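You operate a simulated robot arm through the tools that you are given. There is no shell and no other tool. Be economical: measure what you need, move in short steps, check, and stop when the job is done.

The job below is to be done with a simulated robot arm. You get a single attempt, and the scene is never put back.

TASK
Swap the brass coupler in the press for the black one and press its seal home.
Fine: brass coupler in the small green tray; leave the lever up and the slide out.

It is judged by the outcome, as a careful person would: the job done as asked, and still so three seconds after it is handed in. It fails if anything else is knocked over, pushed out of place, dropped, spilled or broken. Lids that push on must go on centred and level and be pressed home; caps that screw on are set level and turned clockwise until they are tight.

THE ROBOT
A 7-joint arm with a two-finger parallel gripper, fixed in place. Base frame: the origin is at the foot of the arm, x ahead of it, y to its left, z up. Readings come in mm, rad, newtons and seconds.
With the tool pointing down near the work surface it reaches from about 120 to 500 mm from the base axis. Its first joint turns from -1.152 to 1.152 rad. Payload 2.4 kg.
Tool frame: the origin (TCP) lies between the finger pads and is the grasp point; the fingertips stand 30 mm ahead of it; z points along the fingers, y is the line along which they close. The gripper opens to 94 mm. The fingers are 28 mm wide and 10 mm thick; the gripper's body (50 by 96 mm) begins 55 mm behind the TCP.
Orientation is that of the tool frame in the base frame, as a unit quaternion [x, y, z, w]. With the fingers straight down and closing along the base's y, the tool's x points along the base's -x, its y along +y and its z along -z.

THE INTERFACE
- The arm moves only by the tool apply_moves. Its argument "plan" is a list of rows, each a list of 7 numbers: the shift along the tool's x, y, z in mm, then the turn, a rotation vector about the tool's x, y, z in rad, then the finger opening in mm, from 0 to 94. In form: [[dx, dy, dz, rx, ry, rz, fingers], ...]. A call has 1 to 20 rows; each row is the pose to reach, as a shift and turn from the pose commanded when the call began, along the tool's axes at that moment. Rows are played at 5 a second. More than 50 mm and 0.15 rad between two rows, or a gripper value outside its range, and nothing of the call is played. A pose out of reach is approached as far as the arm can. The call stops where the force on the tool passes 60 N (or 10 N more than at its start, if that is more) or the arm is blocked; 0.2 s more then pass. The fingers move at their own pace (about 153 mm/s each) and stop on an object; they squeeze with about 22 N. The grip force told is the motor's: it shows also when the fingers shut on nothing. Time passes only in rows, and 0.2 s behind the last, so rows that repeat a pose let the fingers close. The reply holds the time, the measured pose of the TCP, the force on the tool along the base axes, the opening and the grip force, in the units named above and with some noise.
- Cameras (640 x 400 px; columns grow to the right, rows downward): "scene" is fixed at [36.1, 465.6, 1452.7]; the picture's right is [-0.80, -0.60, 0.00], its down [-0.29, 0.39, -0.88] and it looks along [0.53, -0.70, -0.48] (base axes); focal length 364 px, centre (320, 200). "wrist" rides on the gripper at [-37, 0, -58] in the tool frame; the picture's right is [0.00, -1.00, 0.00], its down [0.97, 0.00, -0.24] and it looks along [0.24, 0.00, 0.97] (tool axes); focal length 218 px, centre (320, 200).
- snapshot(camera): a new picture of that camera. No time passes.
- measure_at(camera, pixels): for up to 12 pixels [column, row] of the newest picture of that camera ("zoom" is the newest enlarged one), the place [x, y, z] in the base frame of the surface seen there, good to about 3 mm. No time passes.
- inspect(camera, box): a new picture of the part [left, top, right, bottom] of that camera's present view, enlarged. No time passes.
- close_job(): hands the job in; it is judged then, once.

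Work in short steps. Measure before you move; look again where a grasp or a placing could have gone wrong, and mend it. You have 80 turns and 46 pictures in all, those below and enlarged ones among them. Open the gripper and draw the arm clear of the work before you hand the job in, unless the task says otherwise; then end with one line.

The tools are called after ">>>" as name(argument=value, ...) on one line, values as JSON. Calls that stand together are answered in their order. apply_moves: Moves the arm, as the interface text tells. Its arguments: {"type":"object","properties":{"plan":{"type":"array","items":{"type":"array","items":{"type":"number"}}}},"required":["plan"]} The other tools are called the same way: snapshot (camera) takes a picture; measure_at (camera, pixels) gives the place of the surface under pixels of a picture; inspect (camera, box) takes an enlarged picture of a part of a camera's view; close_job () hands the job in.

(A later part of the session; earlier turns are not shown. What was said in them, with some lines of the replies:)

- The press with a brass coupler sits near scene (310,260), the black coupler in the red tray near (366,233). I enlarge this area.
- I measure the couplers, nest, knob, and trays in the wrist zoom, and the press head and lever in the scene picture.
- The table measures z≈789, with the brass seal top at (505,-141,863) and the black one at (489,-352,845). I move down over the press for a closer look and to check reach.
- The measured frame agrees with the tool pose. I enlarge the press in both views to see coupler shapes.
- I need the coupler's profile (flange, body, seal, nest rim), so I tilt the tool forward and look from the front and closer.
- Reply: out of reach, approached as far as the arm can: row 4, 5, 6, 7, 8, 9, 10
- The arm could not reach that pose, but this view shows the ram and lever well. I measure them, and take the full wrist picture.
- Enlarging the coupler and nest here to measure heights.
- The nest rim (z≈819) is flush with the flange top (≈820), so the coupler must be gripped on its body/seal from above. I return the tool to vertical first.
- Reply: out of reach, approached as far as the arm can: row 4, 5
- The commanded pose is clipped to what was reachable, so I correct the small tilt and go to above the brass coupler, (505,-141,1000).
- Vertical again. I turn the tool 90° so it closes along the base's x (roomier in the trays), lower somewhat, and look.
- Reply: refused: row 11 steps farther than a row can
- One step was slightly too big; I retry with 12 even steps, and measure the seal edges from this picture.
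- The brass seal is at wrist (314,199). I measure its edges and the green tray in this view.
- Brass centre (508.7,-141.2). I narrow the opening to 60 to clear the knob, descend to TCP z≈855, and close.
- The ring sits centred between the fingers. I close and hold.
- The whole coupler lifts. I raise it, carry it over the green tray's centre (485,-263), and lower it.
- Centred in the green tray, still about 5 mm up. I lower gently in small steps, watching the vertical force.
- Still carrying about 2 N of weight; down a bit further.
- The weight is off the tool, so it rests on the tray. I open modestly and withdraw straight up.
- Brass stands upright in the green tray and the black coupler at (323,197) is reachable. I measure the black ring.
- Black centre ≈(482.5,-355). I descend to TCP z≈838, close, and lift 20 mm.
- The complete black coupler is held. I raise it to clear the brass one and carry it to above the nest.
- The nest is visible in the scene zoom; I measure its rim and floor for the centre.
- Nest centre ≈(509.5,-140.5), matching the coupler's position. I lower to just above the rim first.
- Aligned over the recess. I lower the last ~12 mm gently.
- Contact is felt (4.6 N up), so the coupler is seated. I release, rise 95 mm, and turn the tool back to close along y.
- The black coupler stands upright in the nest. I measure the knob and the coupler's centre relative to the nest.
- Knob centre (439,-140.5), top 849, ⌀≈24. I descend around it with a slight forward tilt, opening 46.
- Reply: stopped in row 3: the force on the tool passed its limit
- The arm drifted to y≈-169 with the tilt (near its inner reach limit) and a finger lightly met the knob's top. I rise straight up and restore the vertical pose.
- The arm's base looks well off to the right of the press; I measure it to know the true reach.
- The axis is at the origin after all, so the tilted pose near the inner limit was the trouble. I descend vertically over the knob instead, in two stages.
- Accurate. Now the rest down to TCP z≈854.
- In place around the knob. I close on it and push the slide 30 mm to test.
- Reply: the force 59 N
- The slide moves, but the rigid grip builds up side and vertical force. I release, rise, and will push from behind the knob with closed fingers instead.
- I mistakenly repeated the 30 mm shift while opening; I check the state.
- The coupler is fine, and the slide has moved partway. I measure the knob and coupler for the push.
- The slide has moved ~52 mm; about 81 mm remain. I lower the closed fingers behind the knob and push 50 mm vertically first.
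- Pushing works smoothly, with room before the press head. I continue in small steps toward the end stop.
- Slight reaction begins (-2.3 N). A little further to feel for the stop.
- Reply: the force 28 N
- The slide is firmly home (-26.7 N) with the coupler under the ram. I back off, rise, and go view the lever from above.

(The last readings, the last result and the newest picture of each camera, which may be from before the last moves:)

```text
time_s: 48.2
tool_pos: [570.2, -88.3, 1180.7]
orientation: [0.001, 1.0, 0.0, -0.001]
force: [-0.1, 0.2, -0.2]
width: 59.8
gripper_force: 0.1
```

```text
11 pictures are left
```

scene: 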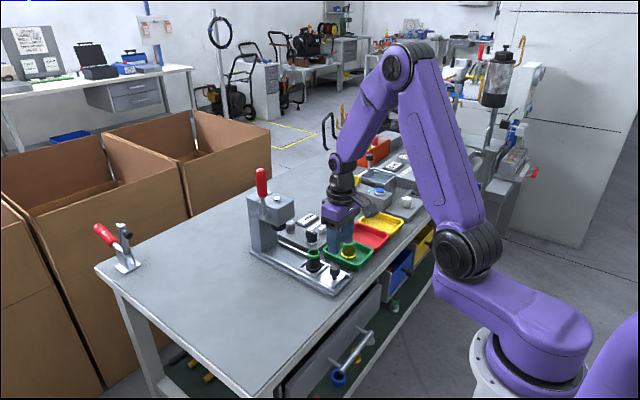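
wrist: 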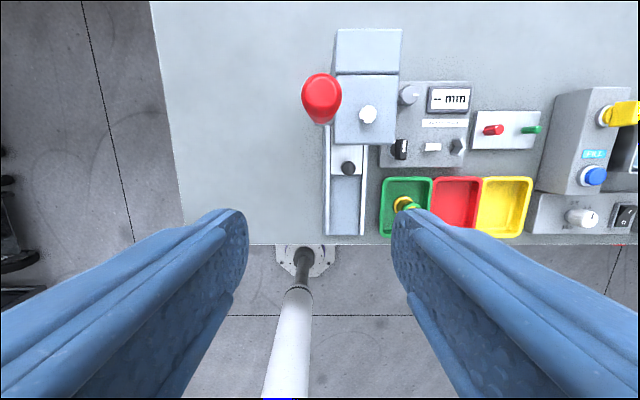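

The red handle's top is at (321,93). I measure its edges (and the slide's knob).

>>> measure_at(camera="wrist", pixels=[[305, 95], [338, 95], [321, 78], [321, 93], [321, 107], [321, 118], [348, 168], [368, 115]])

```text
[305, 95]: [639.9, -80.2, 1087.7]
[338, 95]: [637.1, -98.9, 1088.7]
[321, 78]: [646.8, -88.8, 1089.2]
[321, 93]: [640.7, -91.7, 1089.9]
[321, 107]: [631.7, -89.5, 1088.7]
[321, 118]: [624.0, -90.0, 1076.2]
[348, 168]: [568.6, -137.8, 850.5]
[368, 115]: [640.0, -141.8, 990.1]
```

Handle centre ≈(637,-90), top z 1090; pivot ≈(638,-90,955). I move above and down around the handle, TCP to z≈1060.

>>> apply_moves(plan=[[-30, -1.7, 0, 0, 0, 0, 54], [-60, -1.7, 0, 0, 0, 0, 54], [-67, -1.7, 10, 0, 0, 0, 54], [-67, -1.7, 40, 0, 0, 0, 54], [-67, -1.7, 70, 0, 0, 0, 54], [-67, -1.7, 100, 0, 0, 0, 54], [-67, -1.7, 121, 0, 0, 0, 54], [-67, -1.7, 121, 0, 0, 0, 54]])

>>> snapshot(camera="wrist")

```text
time_s: 50.0
tool_pos: [637.5, -90.4, 1058.7]
orientation: [0.0, 1.0, 0.001, 0.0]
force: [0.3, 0.3, -0.4]
width: 53.9
gripper_force: 0.0
out of reach, approached as far as the arm can: row 2, 3
```

```text
10 pictures are left
```

wrist: 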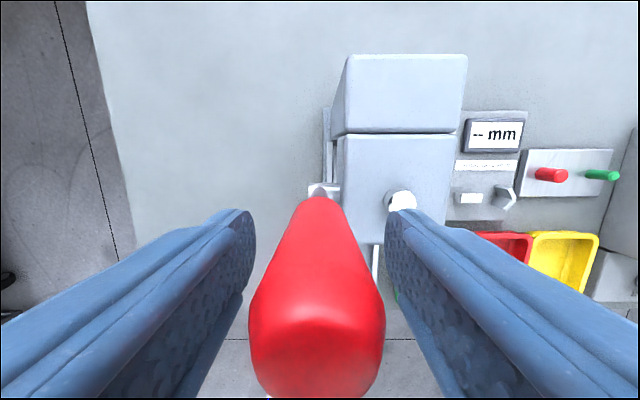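

The handle sits centred between the fingers. I grip it and swing a first small arc toward the arm (θ to 0.24 rad), checking forces.

>>> apply_moves(plan=[[0, 0, 0, 0, 0, 0, 15], [0, 0, 0, 0, 0, 0, 15], [0, 0, 0, 0, 0, 0, 15], [8.3, 0, 0.3, 0, -0.08, 0, 15], [16.6, 0, 1.3, 0, -0.16, 0, 15], [24.7, 0, 3, 0, -0.24, 0, 15], [24.7, 0, 3, 0, -0.24, 0, 15]])

```text
time_s: 51.6
tool_pos: [613.2, -89.5, 1054.9]
orientation: [0.0, 0.993, 0.001, 0.12]
force: [5.1, 0.6, -14.3]
width: 26.8
gripper_force: 45.1
```

The lever follows with small forces. I continue the arc by another 0.4 rad, letting the tool 1 mm toward the pivot.

>>> apply_moves(plan=[[8.3, 0, 1.0, 0, -0.08, 0, 15], [16.6, 0, 2.3, 0, -0.16, 0, 15], [24.7, 0, 4, 0, -0.24, 0, 15], [32.7, 0, 6.3, 0, -0.32, 0, 15], [40.5, 0, 9.2, 0, -0.4, 0, 15], [40.5, 0, 9.2, 0, -0.4, 0, 15]])

>>> inspect(camera="scene", box=[220, 140, 360, 280])

```text
time_s: 53.0
tool_pos: [576.8, -89.1, 1036.4]
orientation: [0.002, 0.949, -0.001, 0.314]
force: [12.6, -1.7, -22.0]
width: 26.6
gripper_force: 44.9
```

```text
2.86 times, centred on (290, 210) of scene
```

zoom: 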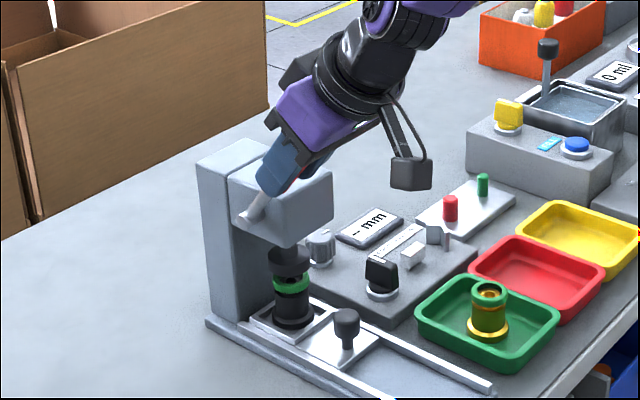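

The ram has come down close to the seal; the force is mostly along the lever. I continue with a little more inward allowance.

>>> apply_moves(plan=[[8.1, 0, 1.8, 0, -0.08, 0, 15], [16.3, 0, 3.3, 0, -0.16, 0, 15], [24.2, 0, 5, 0, -0.24, 0, 15], [24.2, 0, 5, 0, -0.24, 0, 15]])

```text
time_s: 53.4
tool_pos: [572.5, -88.7, 1033.2]
orientation: [0.002, 0.942, 0.005, 0.336]
force: [-13.6, 8.0, 12.2]
width: 26.6
gripper_force: 45.0
stopped in row 1: the force on the tool passed its limit (the readings are from after the stop); the commanded pose is now the measured one
```

The ram met the seal. I continue in much finer steps.

>>> apply_moves(plan=[[1.5, 0, 0.2, 0, -0.015, 0, 15], [3, 0, 0.4, 0, -0.03, 0, 15], [4.5, 0, 0.6, 0, -0.045, 0, 15], [6, 0, 0.8, 0, -0.06, 0, 15], [7.5, 0, 1, 0, -0.075, 0, 15], [9, 0, 1.2, 0, -0.09, 0, 15]])

```text
time_s: 54.8
tool_pos: [565.7, -89.3, 1027.4]
orientation: [0.002, 0.926, 0.004, 0.378]
force: [-33.2, 17.4, 27.7]
width: 26.8
gripper_force: 45.0
```

The force is now radial outward (I'm slightly too close to the pivot), with little resistance along the arc. I ease out 1 mm and continue finely.

>>> apply_moves(plan=[[0, 0, -0.6, 0, 0, 0, 15], [2, 0, -1, 0, -0.02, 0, 15], [4.1, 0, -0.9, 0, -0.04, 0, 15], [6.1, 0, -0.8, 0, -0.06, 0, 15], [8.2, 0, -0.7, 0, -0.08, 0, 15], [10.2, 0, -0.5, 0, -0.1, 0, 15], [10.2, 0, -0.5, 0, -0.1, 0, 15]])

>>> inspect(camera="scene", box=[240, 180, 330, 260])

```text
time_s: 56.4
tool_pos: [558.8, -90.1, 1019.6]
orientation: [0.003, 0.906, 0.004, 0.424]
force: [-5.4, 19.8, 3.6]
width: 26.6
gripper_force: 44.8
```

```text
5.00 times, centred on (285, 220) of scene
```

zoom: 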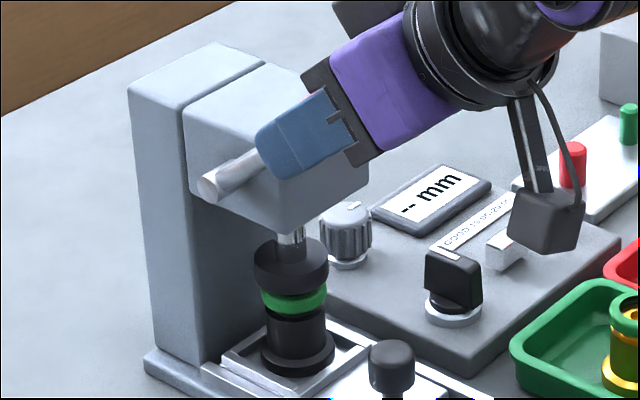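

Forces are relaxed and the ram is about at the seal. I continue the arc finely, easing slightly in +y.

>>> apply_moves(plan=[[2, 0.2, 0, 0, -0.02, 0, 15], [4.1, 0.4, 0.1, 0, -0.04, 0, 15], [6.1, 0.6, 0.2, 0, -0.06, 0, 15], [8.2, 0.6, 0.3, 0, -0.08, 0, 15], [10.2, 0.6, 0.5, 0, -0.1, 0, 15], [12.2, 0.6, 0.7, 0, -0.12, 0, 15], [12.2, 0.6, 0.7, 0, -0.12, 0, 15]])

```text
time_s: 58.0
tool_pos: [551.5, -89.9, 1009.5]
orientation: [0.004, 0.879, 0.003, 0.478]
force: [0.1, 16.0, -1.5]
width: 26.7
gripper_force: 45.0
```

Still moving freely (θ≈1.0 rad). Continue.

>>> apply_moves(plan=[[2, 0.2, 0, 0, -0.02, 0, 15], [4.1, 0.4, 0.1, 0, -0.04, 0, 15], [6.1, 0.6, 0.2, 0, -0.06, 0, 15], [8.2, 0.6, 0.3, 0, -0.08, 0, 15], [10.2, 0.6, 0.5, 0, -0.1, 0, 15], [12.2, 0.6, 0.7, 0, -0.12, 0, 15], [12.2, 0.6, 0.7, 0, -0.12, 0, 15]])

```text
time_s: 59.6
tool_pos: [546.6, -89.6, 998.9]
orientation: [0.005, 0.849, 0.002, 0.528]
force: [-3.1, 9.1, -3.8]
width: 26.5
gripper_force: 44.7
```

>>> apply_moves(plan=[[2, 0.2, 0, 0, -0.02, 0, 15], [4.1, 0.2, 0.1, 0, -0.04, 0, 15], [6.1, 0.2, 0.2, 0, -0.06, 0, 15], [8.2, 0.2, 0.3, 0, -0.08, 0, 15], [10.2, 0.2, 0.5, 0, -0.1, 0, 15], [12.2, 0.2, 0.7, 0, -0.12, 0, 15], [12.2, 0.2, 0.7, 0, -0.12, 0, 15]])

>>> inspect(camera="scene", box=[240, 180, 330, 260])

```text
time_s: 61.2
tool_pos: [541.3, -90.3, 987.0]
orientation: [0.006, 0.815, 0.001, 0.579]
force: [-1.9, 2.6, -4.6]
width: 26.4
gripper_force: 45.2
```

```text
5.00 times, centred on (285, 220) of scene
```

zoom: 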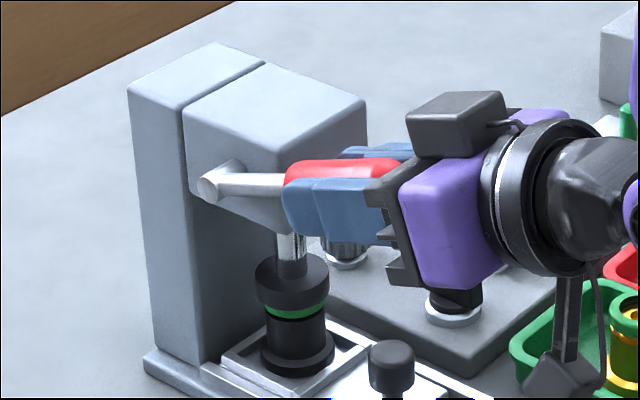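

The ram is pressing the seal. But the wrist's hanging box is now near the brass coupler in view; I check their positions before going on.

>>> measure_at(camera="zoom", pixels=[[560, 375], [560, 395], [585, 380], [620, 290], [625, 330], [570, 320], [295, 312], [295, 340], [290, 295]])

```text
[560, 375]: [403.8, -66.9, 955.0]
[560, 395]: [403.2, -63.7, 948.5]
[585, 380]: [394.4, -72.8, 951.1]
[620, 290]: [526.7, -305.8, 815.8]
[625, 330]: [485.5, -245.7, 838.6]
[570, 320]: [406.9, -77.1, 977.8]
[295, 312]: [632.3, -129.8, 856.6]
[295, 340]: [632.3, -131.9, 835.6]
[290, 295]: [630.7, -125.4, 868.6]
```

The box is at z≈945 over clear table, so it's safe. I continue the press stroke.

>>> apply_moves(plan=[[2, 0, 0, 0, -0.02, 0, 15], [4.1, 0, 0.1, 0, -0.04, 0, 15], [6.1, 0, 0.2, 0, -0.06, 0, 15], [8.2, 0, 0.3, 0, -0.08, 0, 15], [10.2, 0, 0.5, 0, -0.1, 0, 15], [10.2, 0, 0.5, 0, -0.1, 0, 15]])

```text
time_s: 62.6
tool_pos: [538.9, -89.0, 976.8]
orientation: [0.005, 0.786, 0.002, 0.618]
force: [0.4, 0.5, -8.2]
width: 26.4
gripper_force: 45.2
```

Still free. Continue the stroke.

>>> apply_moves(plan=[[2, 0, 0, 0, -0.02, 0, 15], [4.1, 0, 0.1, 0, -0.04, 0, 15], [6.1, 0, 0.2, 0, -0.06, 0, 15], [8.2, 0, 0.3, 0, -0.08, 0, 15], [10.2, 0, 0.5, 0, -0.1, 0, 15], [10.2, 0, 0.5, 0, -0.1, 0, 15]])

>>> apply_moves(plan=[[2, 0, 0, 0, -0.02, 0, 15], [4.1, 0, 0.1, 0, -0.04, 0, 15], [6.1, 0, 0.2, 0, -0.06, 0, 15], [8.2, 0, 0.3, 0, -0.08, 0, 15], [10.2, 0, 0.5, 0, -0.1, 0, 15], [10.2, 0, 0.5, 0, -0.1, 0, 15]])

>>> inspect(camera="scene", box=[240, 180, 330, 260])

```text
time_s: 64.0
tool_pos: [537.7, -89.6, 972.7]
orientation: [0.005, 0.747, 0.002, 0.665]
force: [4.1, -3.2, 42.6]
width: 26.7
gripper_force: 45.6
```

```text
time_s: 64.6
tool_pos: [539.3, -89.4, 975.6]
orientation: [0.006, 0.728, 0.003, 0.686]
force: [-7.6, -1.4, 25.9]
width: 27.1
gripper_force: 45.0
stopped in row 3: the force on the tool passed its limit (the readings are from after the stop); the commanded pose is now the measured one
```

```text
5.00 times, centred on (285, 220) of scene
```

zoom: 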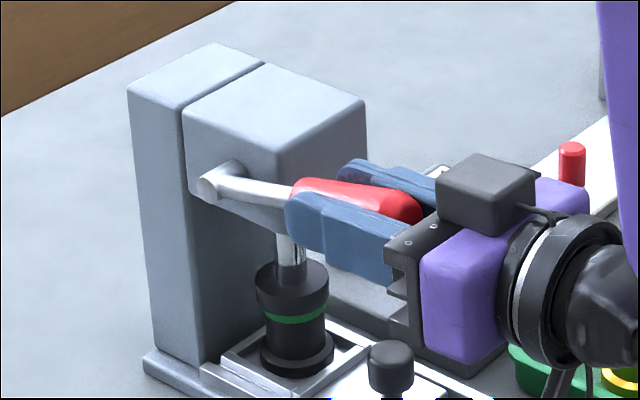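

The lever now meets firm resistance (>40 N at θ≈1.39). I measure the ram's lower edge and the seal to see whether it is home.

>>> measure_at(camera="zoom", pixels=[[292, 312], [292, 318], [292, 323], [292, 328], [292, 300], [292, 336], [292, 350]])

```text
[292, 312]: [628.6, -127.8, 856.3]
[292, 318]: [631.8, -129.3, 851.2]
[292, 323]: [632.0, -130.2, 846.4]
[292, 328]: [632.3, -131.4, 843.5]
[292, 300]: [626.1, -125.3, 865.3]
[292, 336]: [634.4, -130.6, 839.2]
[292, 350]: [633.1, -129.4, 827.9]
```

The ram edge is at ≈856 and the seal has gone down ~7 mm. I press down on the handle once more in fine steps to be sure it is fully home.

>>> apply_moves(plan=[[1, 0, 0, 0, 0, 0, 15], [2, 0, 0, 0, 0, 0, 15], [3, 0, 0, 0, 0, 0, 15], [4, 0, 0, 0, 0, 0, 15], [5, 0, 0, 0, 0, 0, 15], [5, 0, 0, 0, 0, 0, 15]])

```text
time_s: 66.0
tool_pos: [538.1, -90.1, 974.7]
orientation: [0.006, 0.723, 0.001, 0.691]
force: [-11.4, -4.4, 51.7]
width: 26.7
gripper_force: 45.2
```

52 N and essentially no movement. One more firm push, holding, up to the limit.

>>> apply_moves(plan=[[0.7, 0, 0, 0, 0, 0, 15], [1.4, 0, 0, 0, 0, 0, 15], [2.1, 0, 0, 0, 0, 0, 15], [2.1, 0, 0, 0, 0, 0, 15]])

```text
time_s: 66.8
tool_pos: [540.3, -89.3, 975.1]
orientation: [0.005, 0.718, 0.002, 0.696]
force: [-15.3, -0.7, 23.9]
width: 26.8
gripper_force: 45.2
stopped in row 3: the force on the tool passed its limit (the readings are from after the stop); the commanded pose is now the measured one
```

No further movement: the seal is home against the stop. I now swing the lever back up along the arc (R≈102 about (638,955)), first half.

>>> apply_moves(plan=[[-10.1, 0, 0.1, 0, 0.11, 0, 15], [-19.8, 0, 3.3, 0, 0.22, 0, 15], [-29.1, 0, 7.4, 0, 0.33, 0, 15], [-37.9, 0, 12.4, 0, 0.44, 0, 15], [-46.2, 0, 18.4, 0, 0.55, 0, 15], [-53.9, 0, 25.2, 0, 0.66, 0, 15], [-60.9, 0, 32.5, 0, 0.77, 0, 15], [-60.9, 0, 32.5, 0, 0.77, 0, 15]])

```text
time_s: 68.6
tool_pos: [576.7, -89.9, 1035.5]
orientation: [0.003, 0.926, 0.005, 0.378]
force: [-2.7, 2.8, 28.2]
width: 26.8
gripper_force: 45.0
```

The lever is rising well. Second half up to vertical.

>>> apply_moves(plan=[[-10.3, 0, 0.9, 0, 0.11, 0, 15], [-20.1, 0, 3.4, 0, 0.22, 0, 15], [-29.7, 0, 6.8, 0, 0.33, 0, 15], [-39, 0, 11.3, 0, 0.44, 0, 15], [-47.8, 0, 16.7, 0, 0.55, 0, 15], [-55.9, 0, 22.8, 0, 0.66, 0, 15], [-60.8, 0, 27.1, 0, 0.77, 0, 15], [-60.8, 0, 27.1, 0, 0.77, 0, 15]])

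>>> inspect(camera="scene", box=[230, 150, 350, 270])

```text
time_s: 68.9
tool_pos: [581.1, -90.2, 1040.9]
orientation: [0.003, 0.933, 0.004, 0.36]
force: [-26.6, 5.5, 22.4]
width: 26.8
gripper_force: 44.9
stopped in row 1: the force on the tool passed its limit (the readings are from after the stop); the commanded pose is now the measured one
```

```text
3.33 times, centred on (290, 210) of scene
```

zoom: 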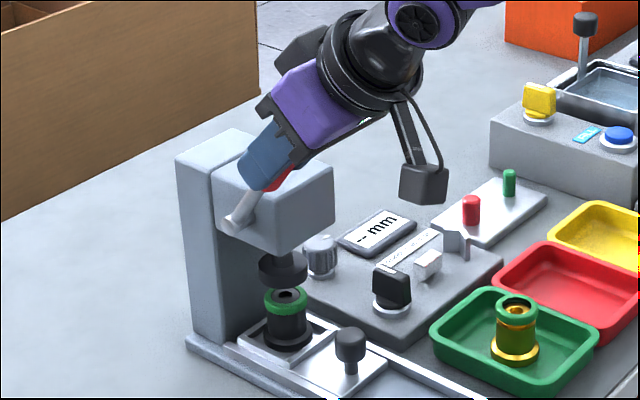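

The ram has left the seal, which stays down. Grip stress stopped the move, so I open slightly to relax and see whether the lever stays or springs.

>>> apply_moves(plan=[[0, 0, 0, 0, 0, 0, 40], [0, 0, 0, 0, 0, 0, 40], [0, 0, 0, 0, 0, 0, 40]])

>>> inspect(camera="scene", box=[230, 150, 350, 270])

```text
time_s: 69.7
tool_pos: [583.3, -91.1, 1037.4]
orientation: [0.004, 0.933, 0.003, 0.36]
force: [0.5, -0.7, 0.0]
width: 39.9
gripper_force: 0.1
```

```text
3.33 times, centred on (290, 210) of scene
```

zoom: 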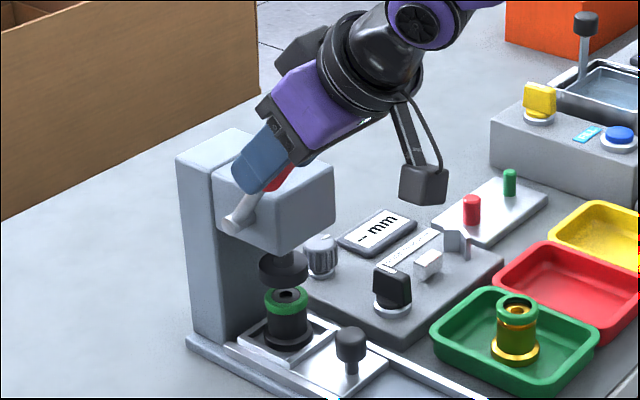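

The lever stays put with no force. I re-grip here and finish the upswing with a recalculated arc.

>>> apply_moves(plan=[[0, 0, 0, 0, 0, 0, 15], [0, 0, 0, 0, 0, 0, 15], [-4.8, 0, 0.8, 0, 0.049, 0, 15], [-9.5, 0, 1.9, 0, 0.098, 0, 15], [-14.2, 0, 3.2, 0, 0.147, 0, 15], [-18.8, 0, 4.7, 0, 0.196, 0, 15], [-23.2, 0, 6.4, 0, 0.245, 0, 15], [-27.6, 0, 8.4, 0, 0.294, 0, 15], [-31.9, 0, 10.6, 0, 0.343, 0, 15], [-36.1, 0, 13, 0, 0.392, 0, 15], [-40.1, 0, 15.5, 0, 0.441, 0, 15], [-44.1, 0, 18.3, 0, 0.49, 0, 15], [-47.7, 0, 21.1, 0, 0.538, 0, 15], [-51.2, 0, 24.1, 0, 0.586, 0, 15], [-51.2, 0, 24.1, 0, 0.586, 0, 15]])

```text
time_s: 72.9
tool_pos: [637.1, -89.9, 1055.6]
orientation: [0.001, 0.997, 0.004, 0.078]
force: [2.2, 12.8, 23.0]
width: 26.7
gripper_force: 44.9
```

The lever is back at its starting position (TCP x≈637). I nudge slightly to feel for the up-stop, then open and withdraw upward.

>>> apply_moves(plan=[[-1, 0, 0, 0, 0, 0, 15], [-2, 0, 0, 0, 0, 0, 15], [-2, 0, 0, 0, 0, 0, 15]])

>>> apply_moves(plan=[[0, 0, 0, 0, 0, 0, 54], [0, 0, 0, 0, 0, 0, 54], [0, 0, 0, 0, 0, 0, 54]])

```text
time_s: 73.7
tool_pos: [637.2, -88.7, 1056.7]
orientation: [0.001, 0.997, 0.005, 0.076]
force: [-7.5, 15.7, 27.2]
width: 26.8
gripper_force: 45.4
```

```text
time_s: 74.5
tool_pos: [638.0, -91.8, 1054.8]
orientation: [0.002, 0.997, 0.005, 0.075]
force: [0.2, -0.2, -0.5]
width: 54.0
gripper_force: 0.0
```

The up-stop is felt and the fingers are free. I withdraw upward, straighten, and move back toward the knob's line.

>>> apply_moves(plan=[[0, 0, -40, 0, 0, 0, 54], [0, 0, -80, 0, 0, 0, 54], [0, 0, -110, 0, 0, 0, 54], [30, 0, -115, 0, 0.05, 0, 54], [70, -20, -121, 0, 0.1, 0, 54], [110, -48, -127, 0, 0.152, 0, 54], [110, -48, -127, 0, 0.152, 0, 54]])

>>> snapshot(camera="wrist")

```text
time_s: 76.1
tool_pos: [509.7, -139.5, 1162.7]
orientation: [0.002, 1.0, 0.004, -0.001]
force: [0.3, 0.3, -0.6]
width: 54.0
gripper_force: 0.1
```

```text
3 pictures are left
```

wrist: 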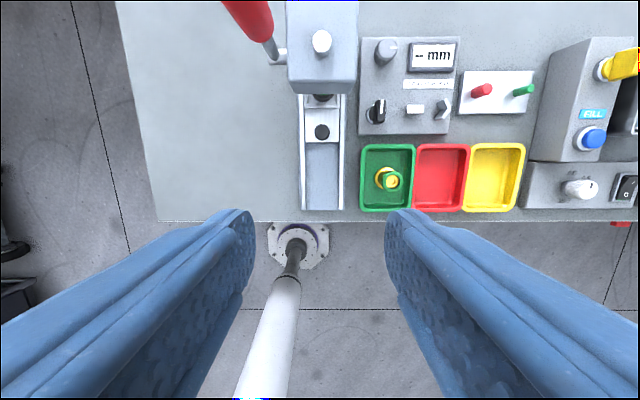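

Lever is up; the knob is at wrist (321,132). I measure it (and the lever handle) before gripping.

>>> measure_at(camera="wrist", pixels=[[314, 131], [329, 131], [321, 125], [321, 137], [321, 131], [250, 15], [265, 35], [322, 85]])

```text
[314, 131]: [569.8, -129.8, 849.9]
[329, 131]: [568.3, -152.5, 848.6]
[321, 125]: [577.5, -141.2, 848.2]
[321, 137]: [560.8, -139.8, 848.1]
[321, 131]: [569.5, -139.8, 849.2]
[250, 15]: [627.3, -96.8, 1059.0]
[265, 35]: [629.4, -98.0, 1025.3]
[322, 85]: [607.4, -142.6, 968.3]
```

Knob centre (569,-140.5). I descend at x≈510 then slide forward around the knob with fingers open.

>>> apply_moves(plan=[[0, -1, 45, 0, 0, 0, 54], [0, -1, 90, 0, 0, 0, 54], [0, -1, 135, 0, 0, 0, 54], [0, -1, 180, 0, 0, 0, 54], [0, -1, 225, 0, 0, 0, 54], [0, -1, 265, 0, 0, 0, 54], [0, -1, 290, 0, 0, 0, 54], [0, -1, 305, 0, 0, 0, 54], [0, -1, 305, 0, 0, 0, 54]])

>>> apply_moves(plan=[[-20, 0, 0, 0, 0, 0, 54], [-40, 0, 0, 0, 0, 0, 54], [-55, 0, 0, 0, 0, 0, 54], [-59, 0, 0, 0, 0, 0, 54], [-59, 0, 0, 0, 0, 0, 54]])

```text
time_s: 78.1
tool_pos: [510.0, -137.5, 857.6]
orientation: [0.002, 1.0, 0.004, 0.0]
force: [0.4, -0.9, -0.2]
width: 54.2
gripper_force: 0.0
```

```text
time_s: 79.1
tool_pos: [559.5, -138.9, 858.1]
orientation: [0.002, 1.0, 0.007, -0.012]
force: [-20.1, 3.2, 9.9]
width: 53.9
gripper_force: 0.1
stopped in row 4: the force on the tool passed its limit (the readings are from after the stop); the commanded pose is now the measured one
```

Something of the hand touched the press head at x≈560. I back off 5 mm, tilt the tool forward 0.25 rad so the hand leans away, then advance a little.

>>> apply_moves(plan=[[6, -1, 0, 0, 0, 0, 54], [8, -1, 0, 0, -0.08, 0, 54], [8, -1, 0, 0, -0.16, 0, 54], [8, -1, 0, 0, -0.25, 0, 54], [4, -1, 0, 0, -0.25, 0, 54], [0, -1, 0, 0, -0.25, 0, 54], [-3, -1, 0, 0, -0.25, 0, 54], [-3, -1, 0, 0, -0.25, 0, 54]])

```text
time_s: 80.9
tool_pos: [566.9, -138.8, 857.5]
orientation: [0.002, 0.993, 0.006, 0.115]
force: [0.7, 0.6, -0.9]
width: 54.0
gripper_force: 0.1
```

Force-free around the knob. I grip and pull the slide outward in two 30 mm stages, re-gripping between to relax.

>>> apply_moves(plan=[[0, 0, 0, 0, 0, 0, 15], [0, 0, 0, 0, 0, 0, 15], [4.9, 0, -1.1, 0, 0, 0, 15], [9.7, 0, -2.3, 0, 0, 0, 15], [14.6, 0, -3.4, 0, 0, 0, 15], [19.5, 0, -4.6, 0, 0, 0, 15], [24.3, 0, -5.7, 0, 0, 0, 15], [29.2, 0, -6.8, 0, 0, 0, 15], [29.2, 0, -6.8, 0, 0, 0, 50], [29.2, 0, -6.8, 0, 0, 0, 50]])

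```text
time_s: 83.1
tool_pos: [535.1, -138.9, 858.3]
orientation: [0.002, 0.993, 0.007, 0.116]
force: [-0.2, -0.2, -0.3]
width: 50.0
gripper_force: 0.0
```

Moved 32 mm without trouble. I repeat with two more stages.

>>> apply_moves(plan=[[0, 0, 0, 0, 0, 0, 15], [0, 0, 0, 0, 0, 0, 15], [4.9, 0, -1.1, 0, 0, 0, 15], [9.7, 0, -2.3, 0, 0, 0, 15], [14.6, 0, -3.4, 0, 0, 0, 15], [19.5, 0, -4.6, 0, 0, 0, 15], [24.3, 0, -5.7, 0, 0, 0, 15], [29.2, 0, -6.8, 0, 0, 0, 15], [29.2, 0, -6.8, 0, 0, 0, 50], [29.2, 0, -6.8, 0, 0, 0, 50], [29.2, 0, -6.8, 0, 0.12, 0, 50], [29.2, 0, -6.8, 0, 0.23, 0, 50], [29.2, 0, -6.8, 0, 0.23, 0, 50]])

>>> snapshot(camera="wrist")

```text
time_s: 85.9
tool_pos: [505.1, -138.7, 858.0]
orientation: [0.002, 1.0, 0.006, 0.001]
force: [-0.3, -0.8, 0.1]
width: 50.0
gripper_force: 0.1
```

```text
2 pictures are left
```

wrist: 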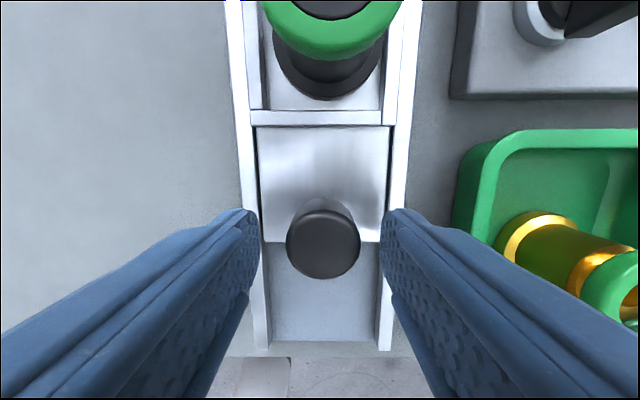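

The slide follows, coupler upright. I measure the knob and the seal's height.

>>> measure_at(camera="wrist", pixels=[[323, 218], [323, 268], [290, 240], [358, 240], [330, 45], [280, 25], [385, 25], [325, 90], [325, 118]])

```text
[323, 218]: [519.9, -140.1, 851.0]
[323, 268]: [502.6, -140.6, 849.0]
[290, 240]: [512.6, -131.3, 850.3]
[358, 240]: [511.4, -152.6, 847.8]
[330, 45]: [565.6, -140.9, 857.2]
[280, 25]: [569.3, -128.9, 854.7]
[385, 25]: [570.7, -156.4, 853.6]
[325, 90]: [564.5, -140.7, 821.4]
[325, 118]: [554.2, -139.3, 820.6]
```

The seal top is now ≈856 (was 863): pressed down. I centre on the knob (511.5,-141) and pull the rest in re-gripped stages.

>>> apply_moves(plan=[[-6, -2, 2, 0, 0, 0, 50], [-6, -2, 2, 0, 0, 0, 15], [-6, -2, 2, 0, 0, 0, 15], [0, -2, 2, 0, 0, 0, 15], [6, -2, 2, 0, 0, 0, 15], [12, -2, 2, 0, 0, 0, 15], [18, -2, 2, 0, 0, 0, 15], [18, -2, 2, 0, 0, 0, 50], [18, -2, 2, 0, 0, 0, 50], [18, -2, 2, 0, 0, 0, 15], [18, -2, 2, 0, 0, 0, 15], [24, -2, 2, 0, 0, 0, 15], [30, -2, 2, 0, 0, 0, 15], [36, -2, 2, 0, 0, 0, 15], [42, -2, 2, 0, 0, 0, 15], [42, -2, 2, 0, 0, 0, 50], [42, -2, 2, 0, 0, 0, 50]])

```text
time_s: 89.5
tool_pos: [463.1, -141.2, 855.7]
orientation: [0.002, 1.0, 0.006, 0.001]
force: [0.0, 0.9, 0.1]
width: 49.6
gripper_force: 0.0
```

Now the last ~25 mm to the outer stop.

>>> apply_moves(plan=[[0, 0, 0, 0, 0, 0, 15], [0, 0, 0, 0, 0, 0, 15], [6, 0, 0, 0, 0, 0, 15], [12, 0, 0, 0, 0, 0, 15], [18, 0, 0, 0, 0, 0, 15], [22, 0, 0, 0, 0, 0, 15], [25, 0, 0, 0, 0, 0, 15], [27, 0, 0, 0, 0, 0, 15]])

```text
time_s: 91.3
tool_pos: [435.8, -141.5, 855.6]
orientation: [0.001, 1.0, 0.006, 0.002]
force: [5.6, 9.4, 15.4]
width: 25.4
gripper_force: 45.1
```

Near the outer stop; a small extra tug to confirm.

>>> apply_moves(plan=[[1.5, 0, 0, 0, 0, 0, 15], [3, 0, 0, 0, 0, 0, 15], [3, 0, 0, 0, 0, 0, 15]])

```text
time_s: 92.1
tool_pos: [436.4, -140.2, 856.3]
orientation: [0.0, 1.0, 0.004, 0.006]
force: [27.4, 16.0, -10.4]
width: 25.6
gripper_force: 44.8
```

The outer stop is firm (+27 N, no movement). I open, rise clear, and back away.

>>> apply_moves(plan=[[-3, 0, 0, 0, 0, 0, 15], [-3, 0, 0, 0, 0, 0, 50], [-3, 0, 0, 0, 0, 0, 50], [-3, 0, 0, 0, 0, 0, 50], [-3, 0, -30, 0, 0, 0, 50], [-3, 0, -70, 0, 0, 0, 50], [0, 0, -110, 0, 0, 0, 60], [0, 0, -155, 0, 0, 0, 80], [0, 0, -200, 0, 0, 0, 94], [0, 0, -200, 0, 0, 0, 94]])

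>>> inspect(camera="scene", box=[230, 150, 410, 300])

```text
time_s: 94.3
tool_pos: [430.5, -143.9, 1056.0]
orientation: [0.002, 1.0, 0.005, 0.002]
force: [0.3, -0.1, 0.2]
width: 93.9
gripper_force: 0.2
```

```text
2.67 times, centred on (320, 225) of scene
```

zoom: 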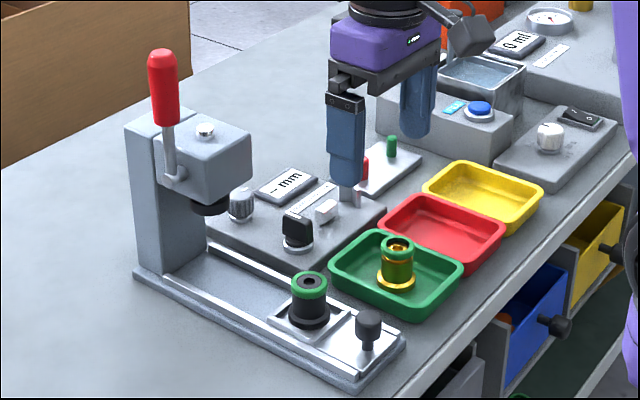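

All in place: lever up, slide out, brass in the green tray. I check the black seal for levelness with the last picture.

>>> inspect(camera="wrist", box=[270, 60, 370, 190])

>>> measure_at(camera="scene", pixels=[[341, 267]])

```text
3.08 times, centred on (320, 125) of wrist
```

zoom: 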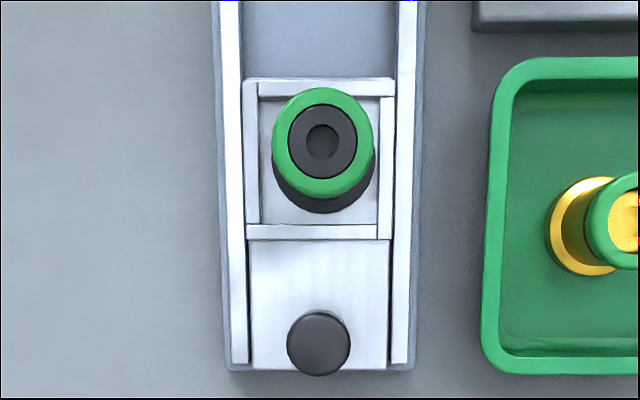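

```text
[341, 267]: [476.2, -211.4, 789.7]
```

The seal now sits flush and concentric with the coupler's top face, and the arm is clear. I hand the job in.

>>> close_job()

```text
The job is handed in.
```

The brass coupler is in the green tray, and the black coupler is in the press with its seal pressed flush; the lever is up, the slide is out, and the arm is clear.
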